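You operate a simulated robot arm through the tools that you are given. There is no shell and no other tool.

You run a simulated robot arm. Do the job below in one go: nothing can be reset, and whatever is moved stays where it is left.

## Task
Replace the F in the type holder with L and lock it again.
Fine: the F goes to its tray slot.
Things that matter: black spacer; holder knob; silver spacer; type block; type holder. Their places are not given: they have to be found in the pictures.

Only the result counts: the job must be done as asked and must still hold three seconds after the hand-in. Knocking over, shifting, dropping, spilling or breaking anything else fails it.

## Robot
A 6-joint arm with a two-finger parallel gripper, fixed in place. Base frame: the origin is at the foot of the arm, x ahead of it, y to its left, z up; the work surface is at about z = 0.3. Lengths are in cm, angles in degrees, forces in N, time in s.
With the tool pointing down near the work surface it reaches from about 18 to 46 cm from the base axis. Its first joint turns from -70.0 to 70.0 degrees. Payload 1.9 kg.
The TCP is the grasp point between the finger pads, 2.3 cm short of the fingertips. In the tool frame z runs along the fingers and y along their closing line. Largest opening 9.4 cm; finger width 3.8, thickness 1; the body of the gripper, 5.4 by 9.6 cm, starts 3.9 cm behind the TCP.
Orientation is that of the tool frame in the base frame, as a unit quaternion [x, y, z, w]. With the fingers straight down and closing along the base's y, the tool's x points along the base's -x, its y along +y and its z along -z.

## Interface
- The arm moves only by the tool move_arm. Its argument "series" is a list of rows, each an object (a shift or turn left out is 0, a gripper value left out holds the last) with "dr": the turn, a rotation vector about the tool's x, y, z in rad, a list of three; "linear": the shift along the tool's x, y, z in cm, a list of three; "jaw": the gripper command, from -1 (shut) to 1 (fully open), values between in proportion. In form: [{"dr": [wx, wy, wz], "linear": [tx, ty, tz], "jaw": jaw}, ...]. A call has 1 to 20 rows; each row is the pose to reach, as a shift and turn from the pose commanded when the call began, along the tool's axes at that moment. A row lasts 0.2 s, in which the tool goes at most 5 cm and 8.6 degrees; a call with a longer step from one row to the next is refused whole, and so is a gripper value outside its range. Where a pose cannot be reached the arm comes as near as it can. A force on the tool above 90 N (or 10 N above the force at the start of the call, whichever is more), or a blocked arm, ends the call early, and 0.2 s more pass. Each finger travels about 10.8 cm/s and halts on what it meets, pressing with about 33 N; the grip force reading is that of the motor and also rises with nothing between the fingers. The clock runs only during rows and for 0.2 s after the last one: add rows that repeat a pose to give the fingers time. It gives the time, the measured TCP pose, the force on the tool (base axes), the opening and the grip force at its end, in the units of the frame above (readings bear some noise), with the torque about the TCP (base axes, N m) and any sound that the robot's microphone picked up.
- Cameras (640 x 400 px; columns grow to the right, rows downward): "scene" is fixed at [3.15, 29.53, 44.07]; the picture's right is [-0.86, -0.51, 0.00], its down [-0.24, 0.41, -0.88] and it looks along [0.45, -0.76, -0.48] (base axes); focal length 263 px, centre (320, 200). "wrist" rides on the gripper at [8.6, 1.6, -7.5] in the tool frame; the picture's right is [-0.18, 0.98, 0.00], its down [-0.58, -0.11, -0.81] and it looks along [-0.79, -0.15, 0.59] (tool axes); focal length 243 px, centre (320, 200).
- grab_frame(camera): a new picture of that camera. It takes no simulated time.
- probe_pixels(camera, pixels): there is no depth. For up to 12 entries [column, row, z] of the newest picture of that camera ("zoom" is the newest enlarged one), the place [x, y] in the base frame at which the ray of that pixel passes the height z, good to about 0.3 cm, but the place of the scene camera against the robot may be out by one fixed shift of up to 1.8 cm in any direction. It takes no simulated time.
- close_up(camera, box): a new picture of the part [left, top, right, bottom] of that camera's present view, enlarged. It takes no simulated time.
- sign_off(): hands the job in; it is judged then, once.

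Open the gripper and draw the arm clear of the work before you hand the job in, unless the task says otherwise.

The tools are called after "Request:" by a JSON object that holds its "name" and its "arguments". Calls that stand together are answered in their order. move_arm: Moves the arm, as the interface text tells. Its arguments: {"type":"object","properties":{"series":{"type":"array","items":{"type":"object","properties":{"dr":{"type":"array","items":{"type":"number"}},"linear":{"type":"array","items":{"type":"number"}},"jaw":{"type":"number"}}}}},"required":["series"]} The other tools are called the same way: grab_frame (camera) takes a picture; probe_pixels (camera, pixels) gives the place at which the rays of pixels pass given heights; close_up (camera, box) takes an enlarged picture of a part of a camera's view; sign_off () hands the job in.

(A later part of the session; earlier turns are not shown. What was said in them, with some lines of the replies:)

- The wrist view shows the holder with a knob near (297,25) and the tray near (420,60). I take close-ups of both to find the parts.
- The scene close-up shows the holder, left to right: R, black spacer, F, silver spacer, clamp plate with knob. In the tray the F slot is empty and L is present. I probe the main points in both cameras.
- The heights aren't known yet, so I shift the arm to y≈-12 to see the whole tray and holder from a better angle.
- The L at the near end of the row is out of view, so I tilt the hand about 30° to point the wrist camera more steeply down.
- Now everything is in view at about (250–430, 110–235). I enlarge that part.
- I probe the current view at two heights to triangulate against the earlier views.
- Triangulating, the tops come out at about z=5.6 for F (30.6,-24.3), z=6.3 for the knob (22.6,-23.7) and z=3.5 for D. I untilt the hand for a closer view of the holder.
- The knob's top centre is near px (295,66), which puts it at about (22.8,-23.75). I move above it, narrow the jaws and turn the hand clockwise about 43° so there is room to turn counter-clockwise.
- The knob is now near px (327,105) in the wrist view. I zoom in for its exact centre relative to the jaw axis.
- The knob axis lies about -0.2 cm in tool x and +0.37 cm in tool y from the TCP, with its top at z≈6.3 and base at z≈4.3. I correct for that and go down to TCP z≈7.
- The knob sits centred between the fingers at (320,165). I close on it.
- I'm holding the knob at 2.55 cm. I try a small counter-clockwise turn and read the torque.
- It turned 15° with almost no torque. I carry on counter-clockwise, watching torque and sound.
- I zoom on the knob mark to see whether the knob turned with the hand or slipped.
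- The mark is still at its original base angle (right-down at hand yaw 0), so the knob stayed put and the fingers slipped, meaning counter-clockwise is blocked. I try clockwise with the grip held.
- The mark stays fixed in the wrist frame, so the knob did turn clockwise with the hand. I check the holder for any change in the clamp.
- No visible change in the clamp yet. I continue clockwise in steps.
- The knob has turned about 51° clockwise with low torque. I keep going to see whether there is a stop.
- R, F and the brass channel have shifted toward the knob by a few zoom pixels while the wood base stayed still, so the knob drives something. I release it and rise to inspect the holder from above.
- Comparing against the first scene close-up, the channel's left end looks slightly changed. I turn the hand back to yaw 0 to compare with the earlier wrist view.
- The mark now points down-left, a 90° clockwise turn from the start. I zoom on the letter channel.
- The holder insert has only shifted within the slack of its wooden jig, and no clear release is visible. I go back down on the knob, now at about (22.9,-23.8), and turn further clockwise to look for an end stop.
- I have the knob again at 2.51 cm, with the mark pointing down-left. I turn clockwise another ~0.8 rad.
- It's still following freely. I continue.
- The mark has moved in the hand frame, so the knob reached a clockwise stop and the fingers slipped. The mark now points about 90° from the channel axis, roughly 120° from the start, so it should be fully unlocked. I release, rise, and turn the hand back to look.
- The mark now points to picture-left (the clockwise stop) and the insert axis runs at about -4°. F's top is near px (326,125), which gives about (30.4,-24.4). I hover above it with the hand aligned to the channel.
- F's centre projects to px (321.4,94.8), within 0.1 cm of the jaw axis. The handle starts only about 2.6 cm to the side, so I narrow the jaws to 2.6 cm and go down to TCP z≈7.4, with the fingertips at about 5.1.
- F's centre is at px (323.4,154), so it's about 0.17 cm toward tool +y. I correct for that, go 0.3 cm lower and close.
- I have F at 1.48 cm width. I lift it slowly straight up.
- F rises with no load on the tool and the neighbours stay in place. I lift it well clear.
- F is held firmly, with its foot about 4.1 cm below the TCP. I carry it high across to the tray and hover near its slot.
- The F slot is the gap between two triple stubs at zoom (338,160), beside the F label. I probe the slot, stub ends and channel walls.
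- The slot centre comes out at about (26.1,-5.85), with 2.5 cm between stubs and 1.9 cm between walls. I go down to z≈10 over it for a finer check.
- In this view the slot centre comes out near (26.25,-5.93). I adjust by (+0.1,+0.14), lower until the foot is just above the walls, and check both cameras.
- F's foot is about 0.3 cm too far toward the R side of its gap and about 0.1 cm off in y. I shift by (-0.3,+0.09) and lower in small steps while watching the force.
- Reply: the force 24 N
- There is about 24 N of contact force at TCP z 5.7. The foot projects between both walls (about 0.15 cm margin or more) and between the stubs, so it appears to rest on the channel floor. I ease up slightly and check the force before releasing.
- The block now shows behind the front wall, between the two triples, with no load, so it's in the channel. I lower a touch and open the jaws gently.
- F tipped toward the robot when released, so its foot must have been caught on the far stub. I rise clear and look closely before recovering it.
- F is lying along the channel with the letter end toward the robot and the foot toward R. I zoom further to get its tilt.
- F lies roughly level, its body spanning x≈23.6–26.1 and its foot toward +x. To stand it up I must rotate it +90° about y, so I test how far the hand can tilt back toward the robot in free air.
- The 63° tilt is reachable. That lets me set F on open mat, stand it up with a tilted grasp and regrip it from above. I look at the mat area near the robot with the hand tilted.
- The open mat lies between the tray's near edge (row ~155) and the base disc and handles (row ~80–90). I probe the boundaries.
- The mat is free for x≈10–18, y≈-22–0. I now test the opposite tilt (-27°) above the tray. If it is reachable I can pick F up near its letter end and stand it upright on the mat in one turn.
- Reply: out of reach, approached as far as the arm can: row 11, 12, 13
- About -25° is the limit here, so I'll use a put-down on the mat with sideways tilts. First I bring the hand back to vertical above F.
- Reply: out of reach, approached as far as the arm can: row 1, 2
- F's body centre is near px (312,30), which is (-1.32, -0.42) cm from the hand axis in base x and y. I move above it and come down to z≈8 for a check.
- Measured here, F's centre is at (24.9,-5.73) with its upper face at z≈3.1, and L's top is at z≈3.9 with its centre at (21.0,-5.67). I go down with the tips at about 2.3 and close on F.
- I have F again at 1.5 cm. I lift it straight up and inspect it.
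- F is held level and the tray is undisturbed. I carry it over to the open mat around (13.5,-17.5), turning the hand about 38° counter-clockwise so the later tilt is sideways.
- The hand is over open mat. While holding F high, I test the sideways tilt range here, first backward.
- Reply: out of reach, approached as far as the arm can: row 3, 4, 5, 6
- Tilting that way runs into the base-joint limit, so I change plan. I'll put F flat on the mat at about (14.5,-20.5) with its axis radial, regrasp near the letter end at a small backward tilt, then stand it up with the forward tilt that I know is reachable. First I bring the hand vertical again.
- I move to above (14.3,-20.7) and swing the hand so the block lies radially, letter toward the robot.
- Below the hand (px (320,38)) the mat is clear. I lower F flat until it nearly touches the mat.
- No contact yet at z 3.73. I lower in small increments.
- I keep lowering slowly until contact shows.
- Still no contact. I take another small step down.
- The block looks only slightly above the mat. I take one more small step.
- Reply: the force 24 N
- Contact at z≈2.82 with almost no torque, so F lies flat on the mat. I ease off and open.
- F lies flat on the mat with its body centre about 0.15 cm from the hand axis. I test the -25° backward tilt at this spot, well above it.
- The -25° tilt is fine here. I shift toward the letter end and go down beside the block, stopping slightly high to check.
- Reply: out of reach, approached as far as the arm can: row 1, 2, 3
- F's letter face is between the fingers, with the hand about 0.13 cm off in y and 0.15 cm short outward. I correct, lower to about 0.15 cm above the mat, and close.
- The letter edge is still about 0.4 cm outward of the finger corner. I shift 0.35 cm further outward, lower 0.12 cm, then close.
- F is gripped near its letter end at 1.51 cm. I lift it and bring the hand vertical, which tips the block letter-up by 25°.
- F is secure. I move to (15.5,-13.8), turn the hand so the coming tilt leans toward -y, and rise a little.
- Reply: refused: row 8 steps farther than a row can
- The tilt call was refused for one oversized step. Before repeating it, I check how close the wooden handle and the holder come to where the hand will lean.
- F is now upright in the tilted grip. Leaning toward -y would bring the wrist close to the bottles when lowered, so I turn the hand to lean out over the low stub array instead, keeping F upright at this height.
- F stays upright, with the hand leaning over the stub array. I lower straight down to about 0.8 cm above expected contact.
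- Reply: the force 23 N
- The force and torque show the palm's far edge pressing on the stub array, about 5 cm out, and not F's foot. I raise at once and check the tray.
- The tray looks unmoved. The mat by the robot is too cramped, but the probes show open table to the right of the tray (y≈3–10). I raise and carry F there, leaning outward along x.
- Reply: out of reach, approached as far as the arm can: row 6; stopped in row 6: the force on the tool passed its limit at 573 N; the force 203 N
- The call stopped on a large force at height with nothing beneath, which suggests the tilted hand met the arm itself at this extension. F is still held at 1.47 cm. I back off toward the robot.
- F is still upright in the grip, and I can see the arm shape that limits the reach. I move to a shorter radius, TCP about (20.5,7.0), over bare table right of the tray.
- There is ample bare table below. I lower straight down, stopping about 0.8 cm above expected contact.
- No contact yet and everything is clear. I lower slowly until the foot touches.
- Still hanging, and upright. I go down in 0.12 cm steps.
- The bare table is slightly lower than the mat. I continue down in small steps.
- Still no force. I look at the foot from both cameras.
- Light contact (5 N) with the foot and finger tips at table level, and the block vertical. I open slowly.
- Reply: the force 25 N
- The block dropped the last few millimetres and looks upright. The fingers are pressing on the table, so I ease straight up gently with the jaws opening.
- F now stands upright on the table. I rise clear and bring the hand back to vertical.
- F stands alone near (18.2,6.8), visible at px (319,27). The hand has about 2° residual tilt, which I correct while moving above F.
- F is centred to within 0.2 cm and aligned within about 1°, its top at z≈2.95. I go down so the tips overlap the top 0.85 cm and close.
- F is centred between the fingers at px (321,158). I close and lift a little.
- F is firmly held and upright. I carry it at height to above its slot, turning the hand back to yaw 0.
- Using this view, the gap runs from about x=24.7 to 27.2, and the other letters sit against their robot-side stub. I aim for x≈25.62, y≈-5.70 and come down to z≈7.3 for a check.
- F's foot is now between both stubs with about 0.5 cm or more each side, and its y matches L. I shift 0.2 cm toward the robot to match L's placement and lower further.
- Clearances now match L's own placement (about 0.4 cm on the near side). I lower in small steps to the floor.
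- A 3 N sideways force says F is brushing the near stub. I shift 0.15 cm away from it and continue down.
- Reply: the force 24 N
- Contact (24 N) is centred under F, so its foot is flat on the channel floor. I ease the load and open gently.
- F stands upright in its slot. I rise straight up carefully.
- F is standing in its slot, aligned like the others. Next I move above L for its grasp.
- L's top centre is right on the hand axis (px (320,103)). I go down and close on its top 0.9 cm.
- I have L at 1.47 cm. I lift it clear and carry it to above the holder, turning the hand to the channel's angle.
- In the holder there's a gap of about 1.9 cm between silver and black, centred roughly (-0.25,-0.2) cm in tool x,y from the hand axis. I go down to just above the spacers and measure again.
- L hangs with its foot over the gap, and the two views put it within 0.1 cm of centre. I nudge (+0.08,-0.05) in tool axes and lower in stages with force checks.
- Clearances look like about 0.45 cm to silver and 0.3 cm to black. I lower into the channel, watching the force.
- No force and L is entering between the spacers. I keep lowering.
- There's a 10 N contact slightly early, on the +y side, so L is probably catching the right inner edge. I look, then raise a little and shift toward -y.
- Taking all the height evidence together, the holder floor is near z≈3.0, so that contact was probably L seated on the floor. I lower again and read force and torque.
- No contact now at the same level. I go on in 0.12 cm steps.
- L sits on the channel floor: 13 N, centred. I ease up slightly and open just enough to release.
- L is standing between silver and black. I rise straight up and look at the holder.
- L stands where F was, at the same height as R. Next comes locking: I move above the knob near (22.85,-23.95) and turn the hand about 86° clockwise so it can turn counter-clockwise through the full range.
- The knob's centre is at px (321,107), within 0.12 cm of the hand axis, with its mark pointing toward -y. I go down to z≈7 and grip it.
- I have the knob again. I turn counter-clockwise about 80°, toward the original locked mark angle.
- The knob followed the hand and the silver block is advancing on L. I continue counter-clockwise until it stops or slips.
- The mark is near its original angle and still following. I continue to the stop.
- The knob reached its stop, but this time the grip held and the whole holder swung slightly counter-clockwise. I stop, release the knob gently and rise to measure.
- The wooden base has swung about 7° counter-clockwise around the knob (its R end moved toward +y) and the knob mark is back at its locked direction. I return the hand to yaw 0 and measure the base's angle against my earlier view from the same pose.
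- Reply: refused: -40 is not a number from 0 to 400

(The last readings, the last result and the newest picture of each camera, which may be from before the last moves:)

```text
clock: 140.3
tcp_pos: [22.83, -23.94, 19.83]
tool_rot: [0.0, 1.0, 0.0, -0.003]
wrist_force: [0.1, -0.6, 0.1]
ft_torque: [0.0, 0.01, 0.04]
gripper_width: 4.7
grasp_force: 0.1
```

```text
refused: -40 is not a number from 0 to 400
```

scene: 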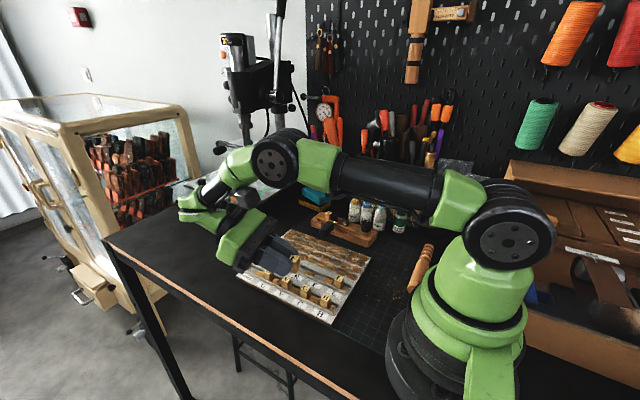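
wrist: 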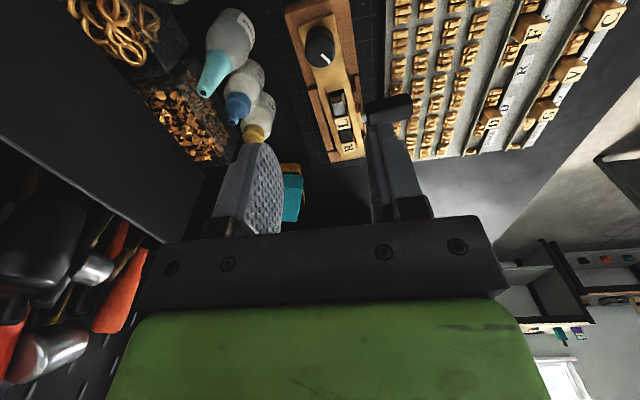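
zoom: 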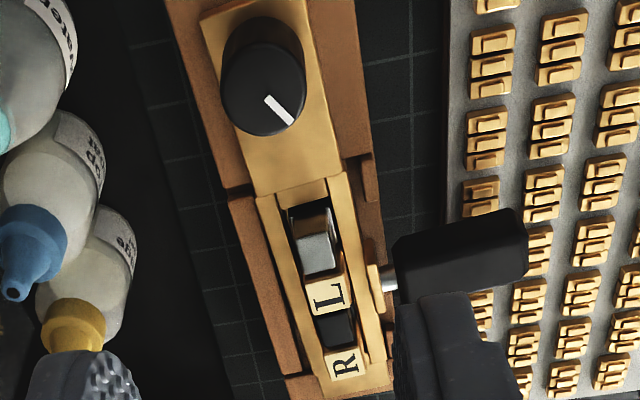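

The base's front edge has gone from about -2.2° to +6.2°, pivoting at the knob. The wood is about 5.5 cm wide, so I straddle it at the knob with the jaws fully open, aligned to it, to turn it back the same amount.

Request:
{"name": "move_arm", "arguments": {"series": [{"linear": [0.08, -0.03, 1], "dr": [0, 0, -0.05], "jaw": 1}, {"linear": [0.08, -0.03, 3], "dr": [0, 0, -0.108], "jaw": 1}, {"linear": [0.08, -0.03, 6], "dr": [0, 0, -0.108], "jaw": 1}, {"linear": [0.08, -0.03, 9], "dr": [0, 0, -0.108], "jaw": 1}, {"linear": [0.08, -0.03, 11], "dr": [0, 0, -0.108], "jaw": 1}, {"linear": [0.08, -0.03, 11], "dr": [0, 0, -0.108], "jaw": 1}]}}

Request:
{"name": "grab_frame", "arguments": {"camera": "wrist"}}

Request:
{"name": "close_up", "arguments": {"camera": "scene", "box": [310, 180, 406, 250]}}

```text
clock: 141.7
tcp_pos: [22.69, -23.96, 8.98]
tool_rot: [-0.055, 0.998, 0.001, -0.002]
wrist_force: [0.1, 0.3, 0.3]
ft_torque: [0.05, 0.01, -0.02]
gripper_width: 9.39
grasp_force: 0.0
```

```text
taken
```

wrist: 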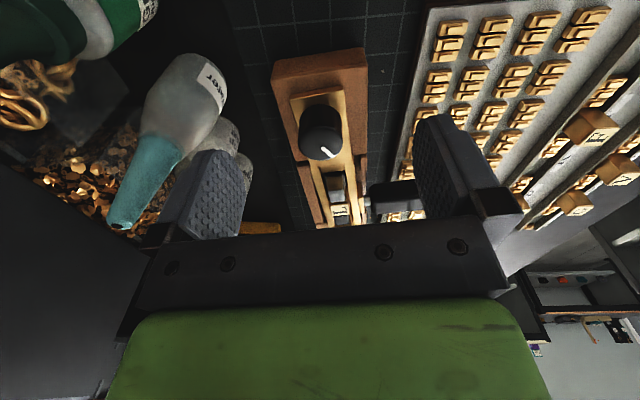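

```text
5.71 times, centred on (358, 215) of scene
```

zoom: 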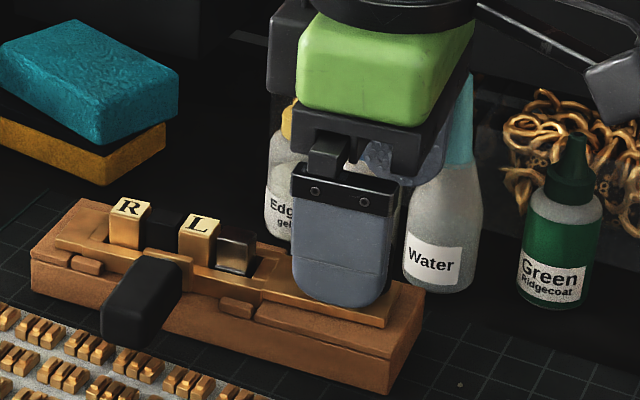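

The fingers straddle the base. I narrow to 8 cm to stay clear of the tray edge and lower the tips beside the wood.

Request:
{"name": "move_arm", "arguments": {"series": [{"linear": [0, 0, 1], "jaw": 0.7}, {"linear": [0, 0, 2], "jaw": 0.7}, {"linear": [0, 0, 3.5], "jaw": 0.7}, {"linear": [0, 0, 4.7], "jaw": 0.7}, {"linear": [0, 0, 5.3], "jaw": 0.7}, {"linear": [0, 0, 5.3], "jaw": 0.7}]}}

Request:
{"name": "grab_frame", "arguments": {"camera": "wrist"}}

Request:
{"name": "close_up", "arguments": {"camera": "scene", "box": [310, 180, 406, 250]}}

```text
clock: 143.1
tcp_pos: [22.75, -23.91, 3.8]
tool_rot: [-0.055, 0.998, -0.001, -0.002]
wrist_force: [0.1, 0.6, 0.4]
ft_torque: [-0.01, -0.03, 0.01]
gripper_width: 8.0
grasp_force: 0.0
```

```text
taken
```

wrist: 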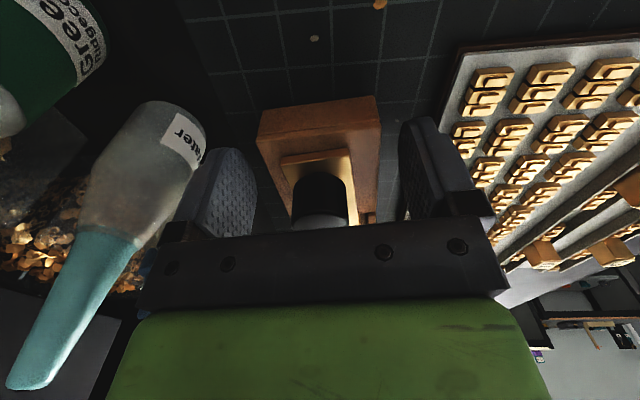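

```text
5.71 times, centred on (358, 215) of scene
```

zoom: 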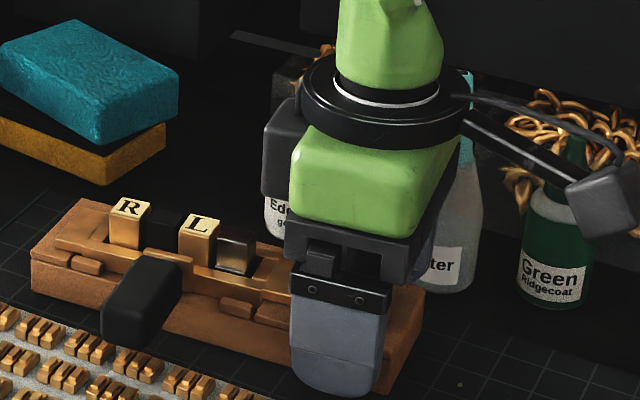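

Both fingers are beside the wood with the palm above the knob. I close on the base.

Request:
{"name": "move_arm", "arguments": {"series": [{"jaw": 0.4}, {"jaw": 0.25}, {"jaw": 0.12}, {"jaw": 0.0}, {"jaw": 0.0}]}}

Request:
{"name": "close_up", "arguments": {"camera": "scene", "box": [281, 180, 409, 260]}}

```text
clock: 144.3
tcp_pos: [22.7, -23.84, 3.88]
tool_rot: [-0.055, 0.998, 0.001, -0.002]
wrist_force: [1.3, 10.0, 3.6]
ft_torque: [0.66, 0.79, -0.41]
gripper_width: 5.6
grasp_force: 33.1
```

```text
5.00 times, centred on (345, 220) of scene
```

zoom: 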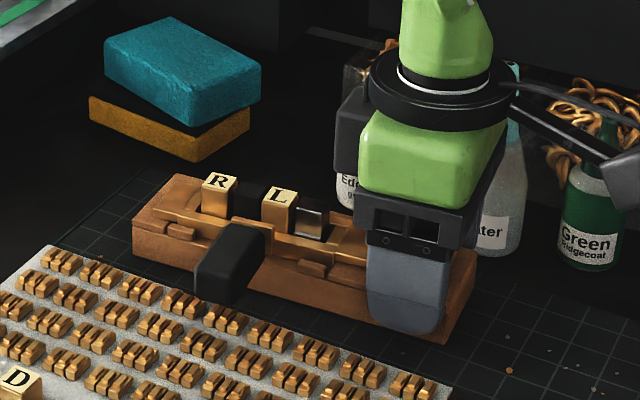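

The base is held at 5.6 cm. I rotate it back clockwise by 8.4°, slowly.

Request:
{"name": "move_arm", "arguments": {"series": [{"dr": [0, 0, 0.03]}, {"dr": [0, 0, 0.06]}, {"dr": [0, 0, 0.09]}, {"dr": [0, 0, 0.12]}, {"dr": [0, 0, 0.147]}, {"dr": [0, 0, 0.147]}]}}

Request:
{"name": "close_up", "arguments": {"camera": "scene", "box": [281, 180, 409, 260]}}

```text
clock: 145.7
tcp_pos: [22.77, -24.1, 3.79]
tool_rot: [0.02, 1.0, -0.001, 0.0]
wrist_force: [1.9, -4.5, 23.7]
ft_torque: [-0.55, 0.39, 0.6]
gripper_width: 5.5
grasp_force: 32.6
```

```text
5.00 times, centred on (345, 220) of scene
```

zoom: 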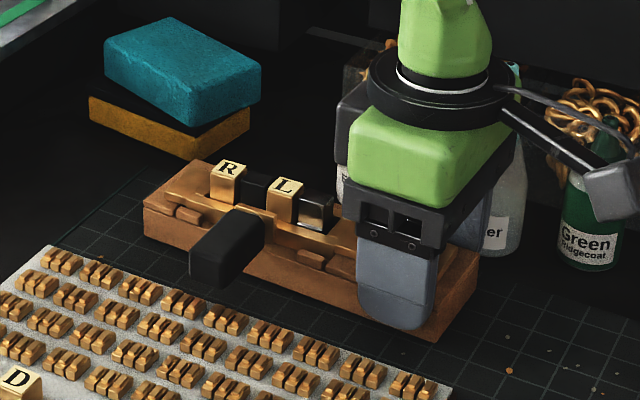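

The base is almost back: its left corner is at zoom (144,207) against (148,205) originally. I add about 1° more.

Request:
{"name": "move_arm", "arguments": {"series": [{"dr": [0, 0, 0.012]}, {"dr": [0, 0, 0.022]}, {"dr": [0, 0, 0.022]}]}}

Request:
{"name": "close_up", "arguments": {"camera": "scene", "box": [281, 180, 409, 260]}}

```text
clock: 146.5
tcp_pos: [22.87, -24.1, 3.79]
tool_rot: [0.029, 1.0, -0.001, 0.0]
wrist_force: [1.2, -14.2, 26.6]
ft_torque: [-0.7, 0.59, 1.73]
gripper_width: 5.55
grasp_force: 32.9
```

```text
5.00 times, centred on (345, 220) of scene
```

zoom: 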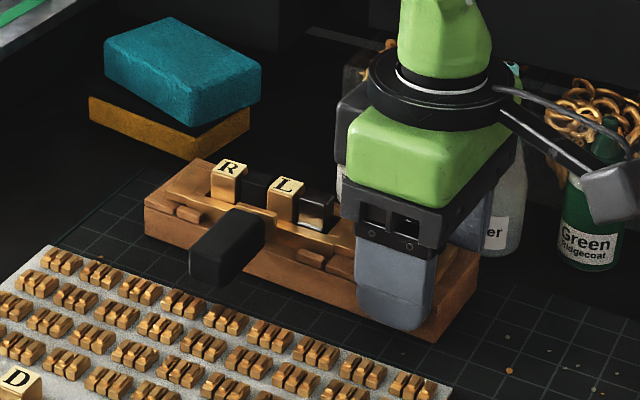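

Static friction is soaking up the last bit, with torque at 1.7 N·m. I add a further small turn and compare.

Request:
{"name": "move_arm", "arguments": {"series": [{"dr": [0, 0, 0.015]}, {"dr": [0, 0, 0.03]}, {"dr": [0, 0, 0.03]}]}}

Request:
{"name": "close_up", "arguments": {"camera": "scene", "box": [281, 180, 409, 260]}}

```text
clock: 147.3
tcp_pos: [22.83, -24.02, 3.67]
tool_rot: [0.044, 0.999, -0.001, -0.001]
wrist_force: [6.5, -8.9, 26.4]
ft_torque: [-0.32, 0.07, 1.77]
gripper_width: 5.52
grasp_force: 33.3
```

```text
5.00 times, centred on (345, 220) of scene
```

zoom: 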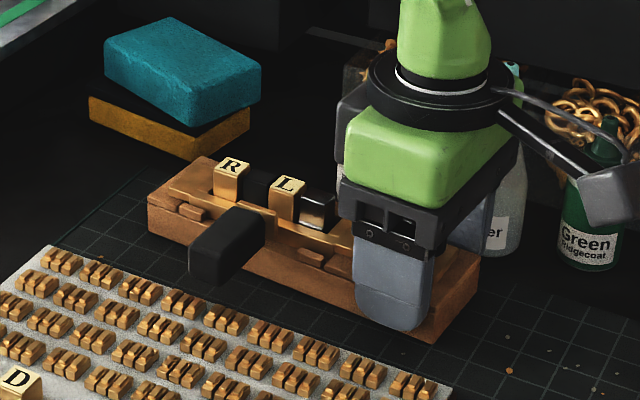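

The base's corners now match the original picture, with the left corner at (148,204) and R at (230,163). I release and rise.

Request:
{"name": "move_arm", "arguments": {"series": [{"jaw": 0.2}, {"jaw": 0.4}, {"jaw": 0.65}, {"jaw": 0.65}, {"linear": [0, 0, -2], "jaw": 0.65}, {"linear": [0, 0, -5], "jaw": 0.65}, {"linear": [0, 0, -9], "jaw": 0.65}, {"linear": [0, 0, -13], "jaw": 0.65}, {"linear": [0, 0, -16], "jaw": 0.65}, {"linear": [0, 0, -16], "jaw": 0.65}]}}

Request:
{"name": "close_up", "arguments": {"camera": "scene", "box": [281, 180, 409, 260]}}

Request:
{"name": "close_up", "arguments": {"camera": "wrist", "box": [260, 20, 420, 160]}}

```text
clock: 149.5
tcp_pos: [22.75, -24.03, 19.61]
tool_rot: [0.045, 0.999, 0.0, -0.002]
wrist_force: [0.8, 0.4, -0.6]
ft_torque: [0.03, 0.0, -0.01]
gripper_width: 7.76
grasp_force: 0.1
```

```text
5.00 times, centred on (345, 220) of scene
```

zoom: 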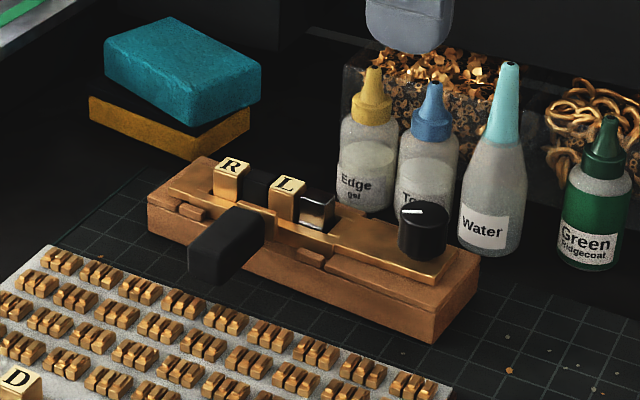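

```text
2.86 times, centred on (340, 90) of wrist
```

zoom: 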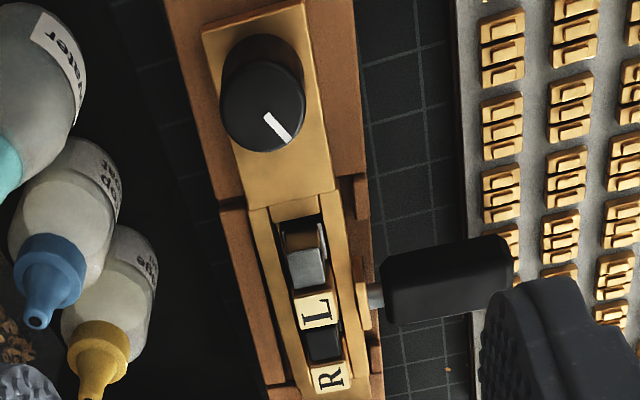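

The holder matches its original place and the mark is back in its starting direction. I zoom in for a final check of the stack and the tray.

Request:
{"name": "close_up", "arguments": {"camera": "scene", "box": [322, 203, 378, 238]}}

Request:
{"name": "close_up", "arguments": {"camera": "wrist", "box": [300, 85, 372, 165]}}

Request:
{"name": "close_up", "arguments": {"camera": "scene", "box": [220, 180, 420, 330]}}

```text
11.43 times, centred on (350, 220) of scene
```

zoom: 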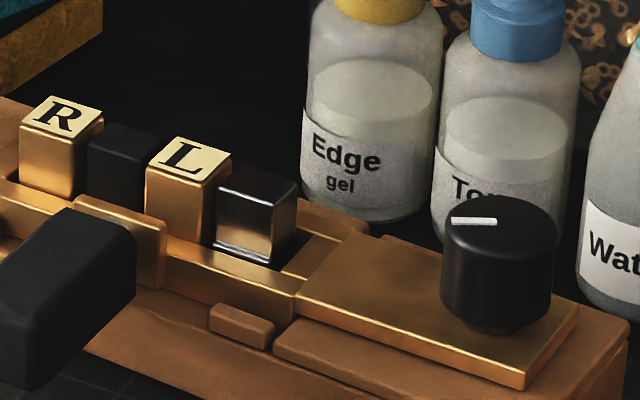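

```text
5.00 times, centred on (336, 125) of wrist
```

zoom: 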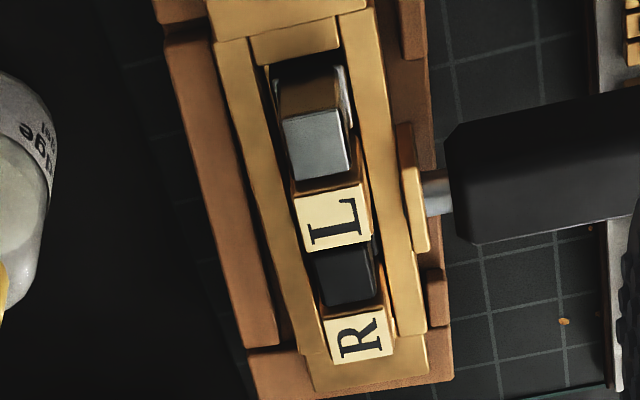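

```text
2.67 times, centred on (320, 255) of scene
```

zoom: 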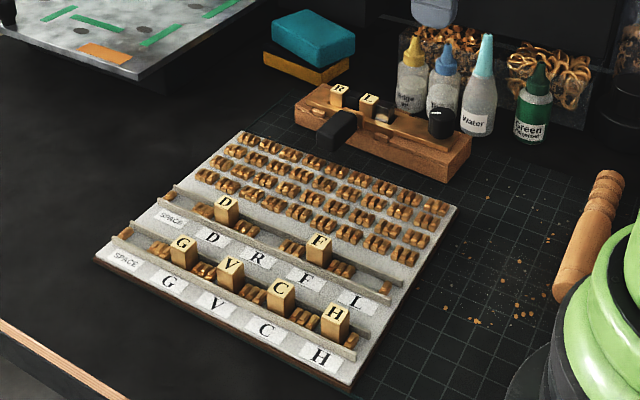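

R, black, L and silver stand in a tight row, the knob is at its lock stop, F is upright in its tray slot and nothing else has moved. I open the gripper and draw the arm up and clear.

Request:
{"name": "move_arm", "arguments": {"series": [{"linear": [0, 1, -3], "jaw": 1}, {"linear": [0, 2, -6], "jaw": 1}, {"linear": [0, 3, -9], "jaw": 1}, {"linear": [0, 3.5, -12], "jaw": 1}, {"linear": [0, 3.5, -12], "jaw": 1}]}}

Request:
{"name": "close_up", "arguments": {"camera": "scene", "box": [220, 180, 420, 330]}}

```text
clock: 150.7
tcp_pos: [23.19, -20.57, 31.79]
tool_rot: [0.045, 0.999, 0.0, -0.002]
wrist_force: [0.0, -0.3, 0.2]
ft_torque: [-0.03, 0.0, -0.02]
gripper_width: 9.4
grasp_force: 0.1
```

```text
2.67 times, centred on (320, 255) of scene
```

zoom: 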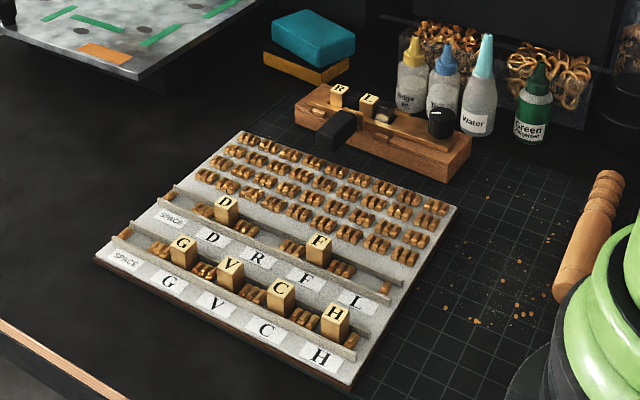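

The last picture shows L in the holder, F in its tray slot, the knob at its locked mark, and the arm clear with the gripper open. I hand the job in.

Request:
{"name": "sign_off", "arguments": {}}

```text
The job is handed in.
```

I swapped the F in the type holder for the L, turned the knob back to its lock stop, and stood the F upright in its tray slot. I've handed the job in but have no verdict yet.

- **Holder:** the row now reads R, black spacer, L, silver spacer, with the silver up against the L. I judged the lock from the knob's mark, which is back at about its starting angle, and from the knob no longer turning in its stop direction. I did not test it further.
- **F block:** it tipped over in the tray the first time I released it. I picked it up, stood it on the bare table beside the tray, then placed it again. It now stands in the F slot, facing the same way as the other letters.
- **Holder base:** when the knob hit its lock stop, the whole wooden base swung about 8° around the knob. I gripped the base and turned it back until its corners matched the first picture to within about a pixel. The brass insert fits loosely in the wood and may sit very slightly differently than at the start.
- **Tray:** while I was recovering the F, the palm of the gripper pressed on the tray's stubs with about 20 N. I compared pictures before and after and saw no shift.
- **Arm:** one call also stopped on a 573 N force while the hand was high over the table. It probably touched the arm itself, and nothing on the table was disturbed.
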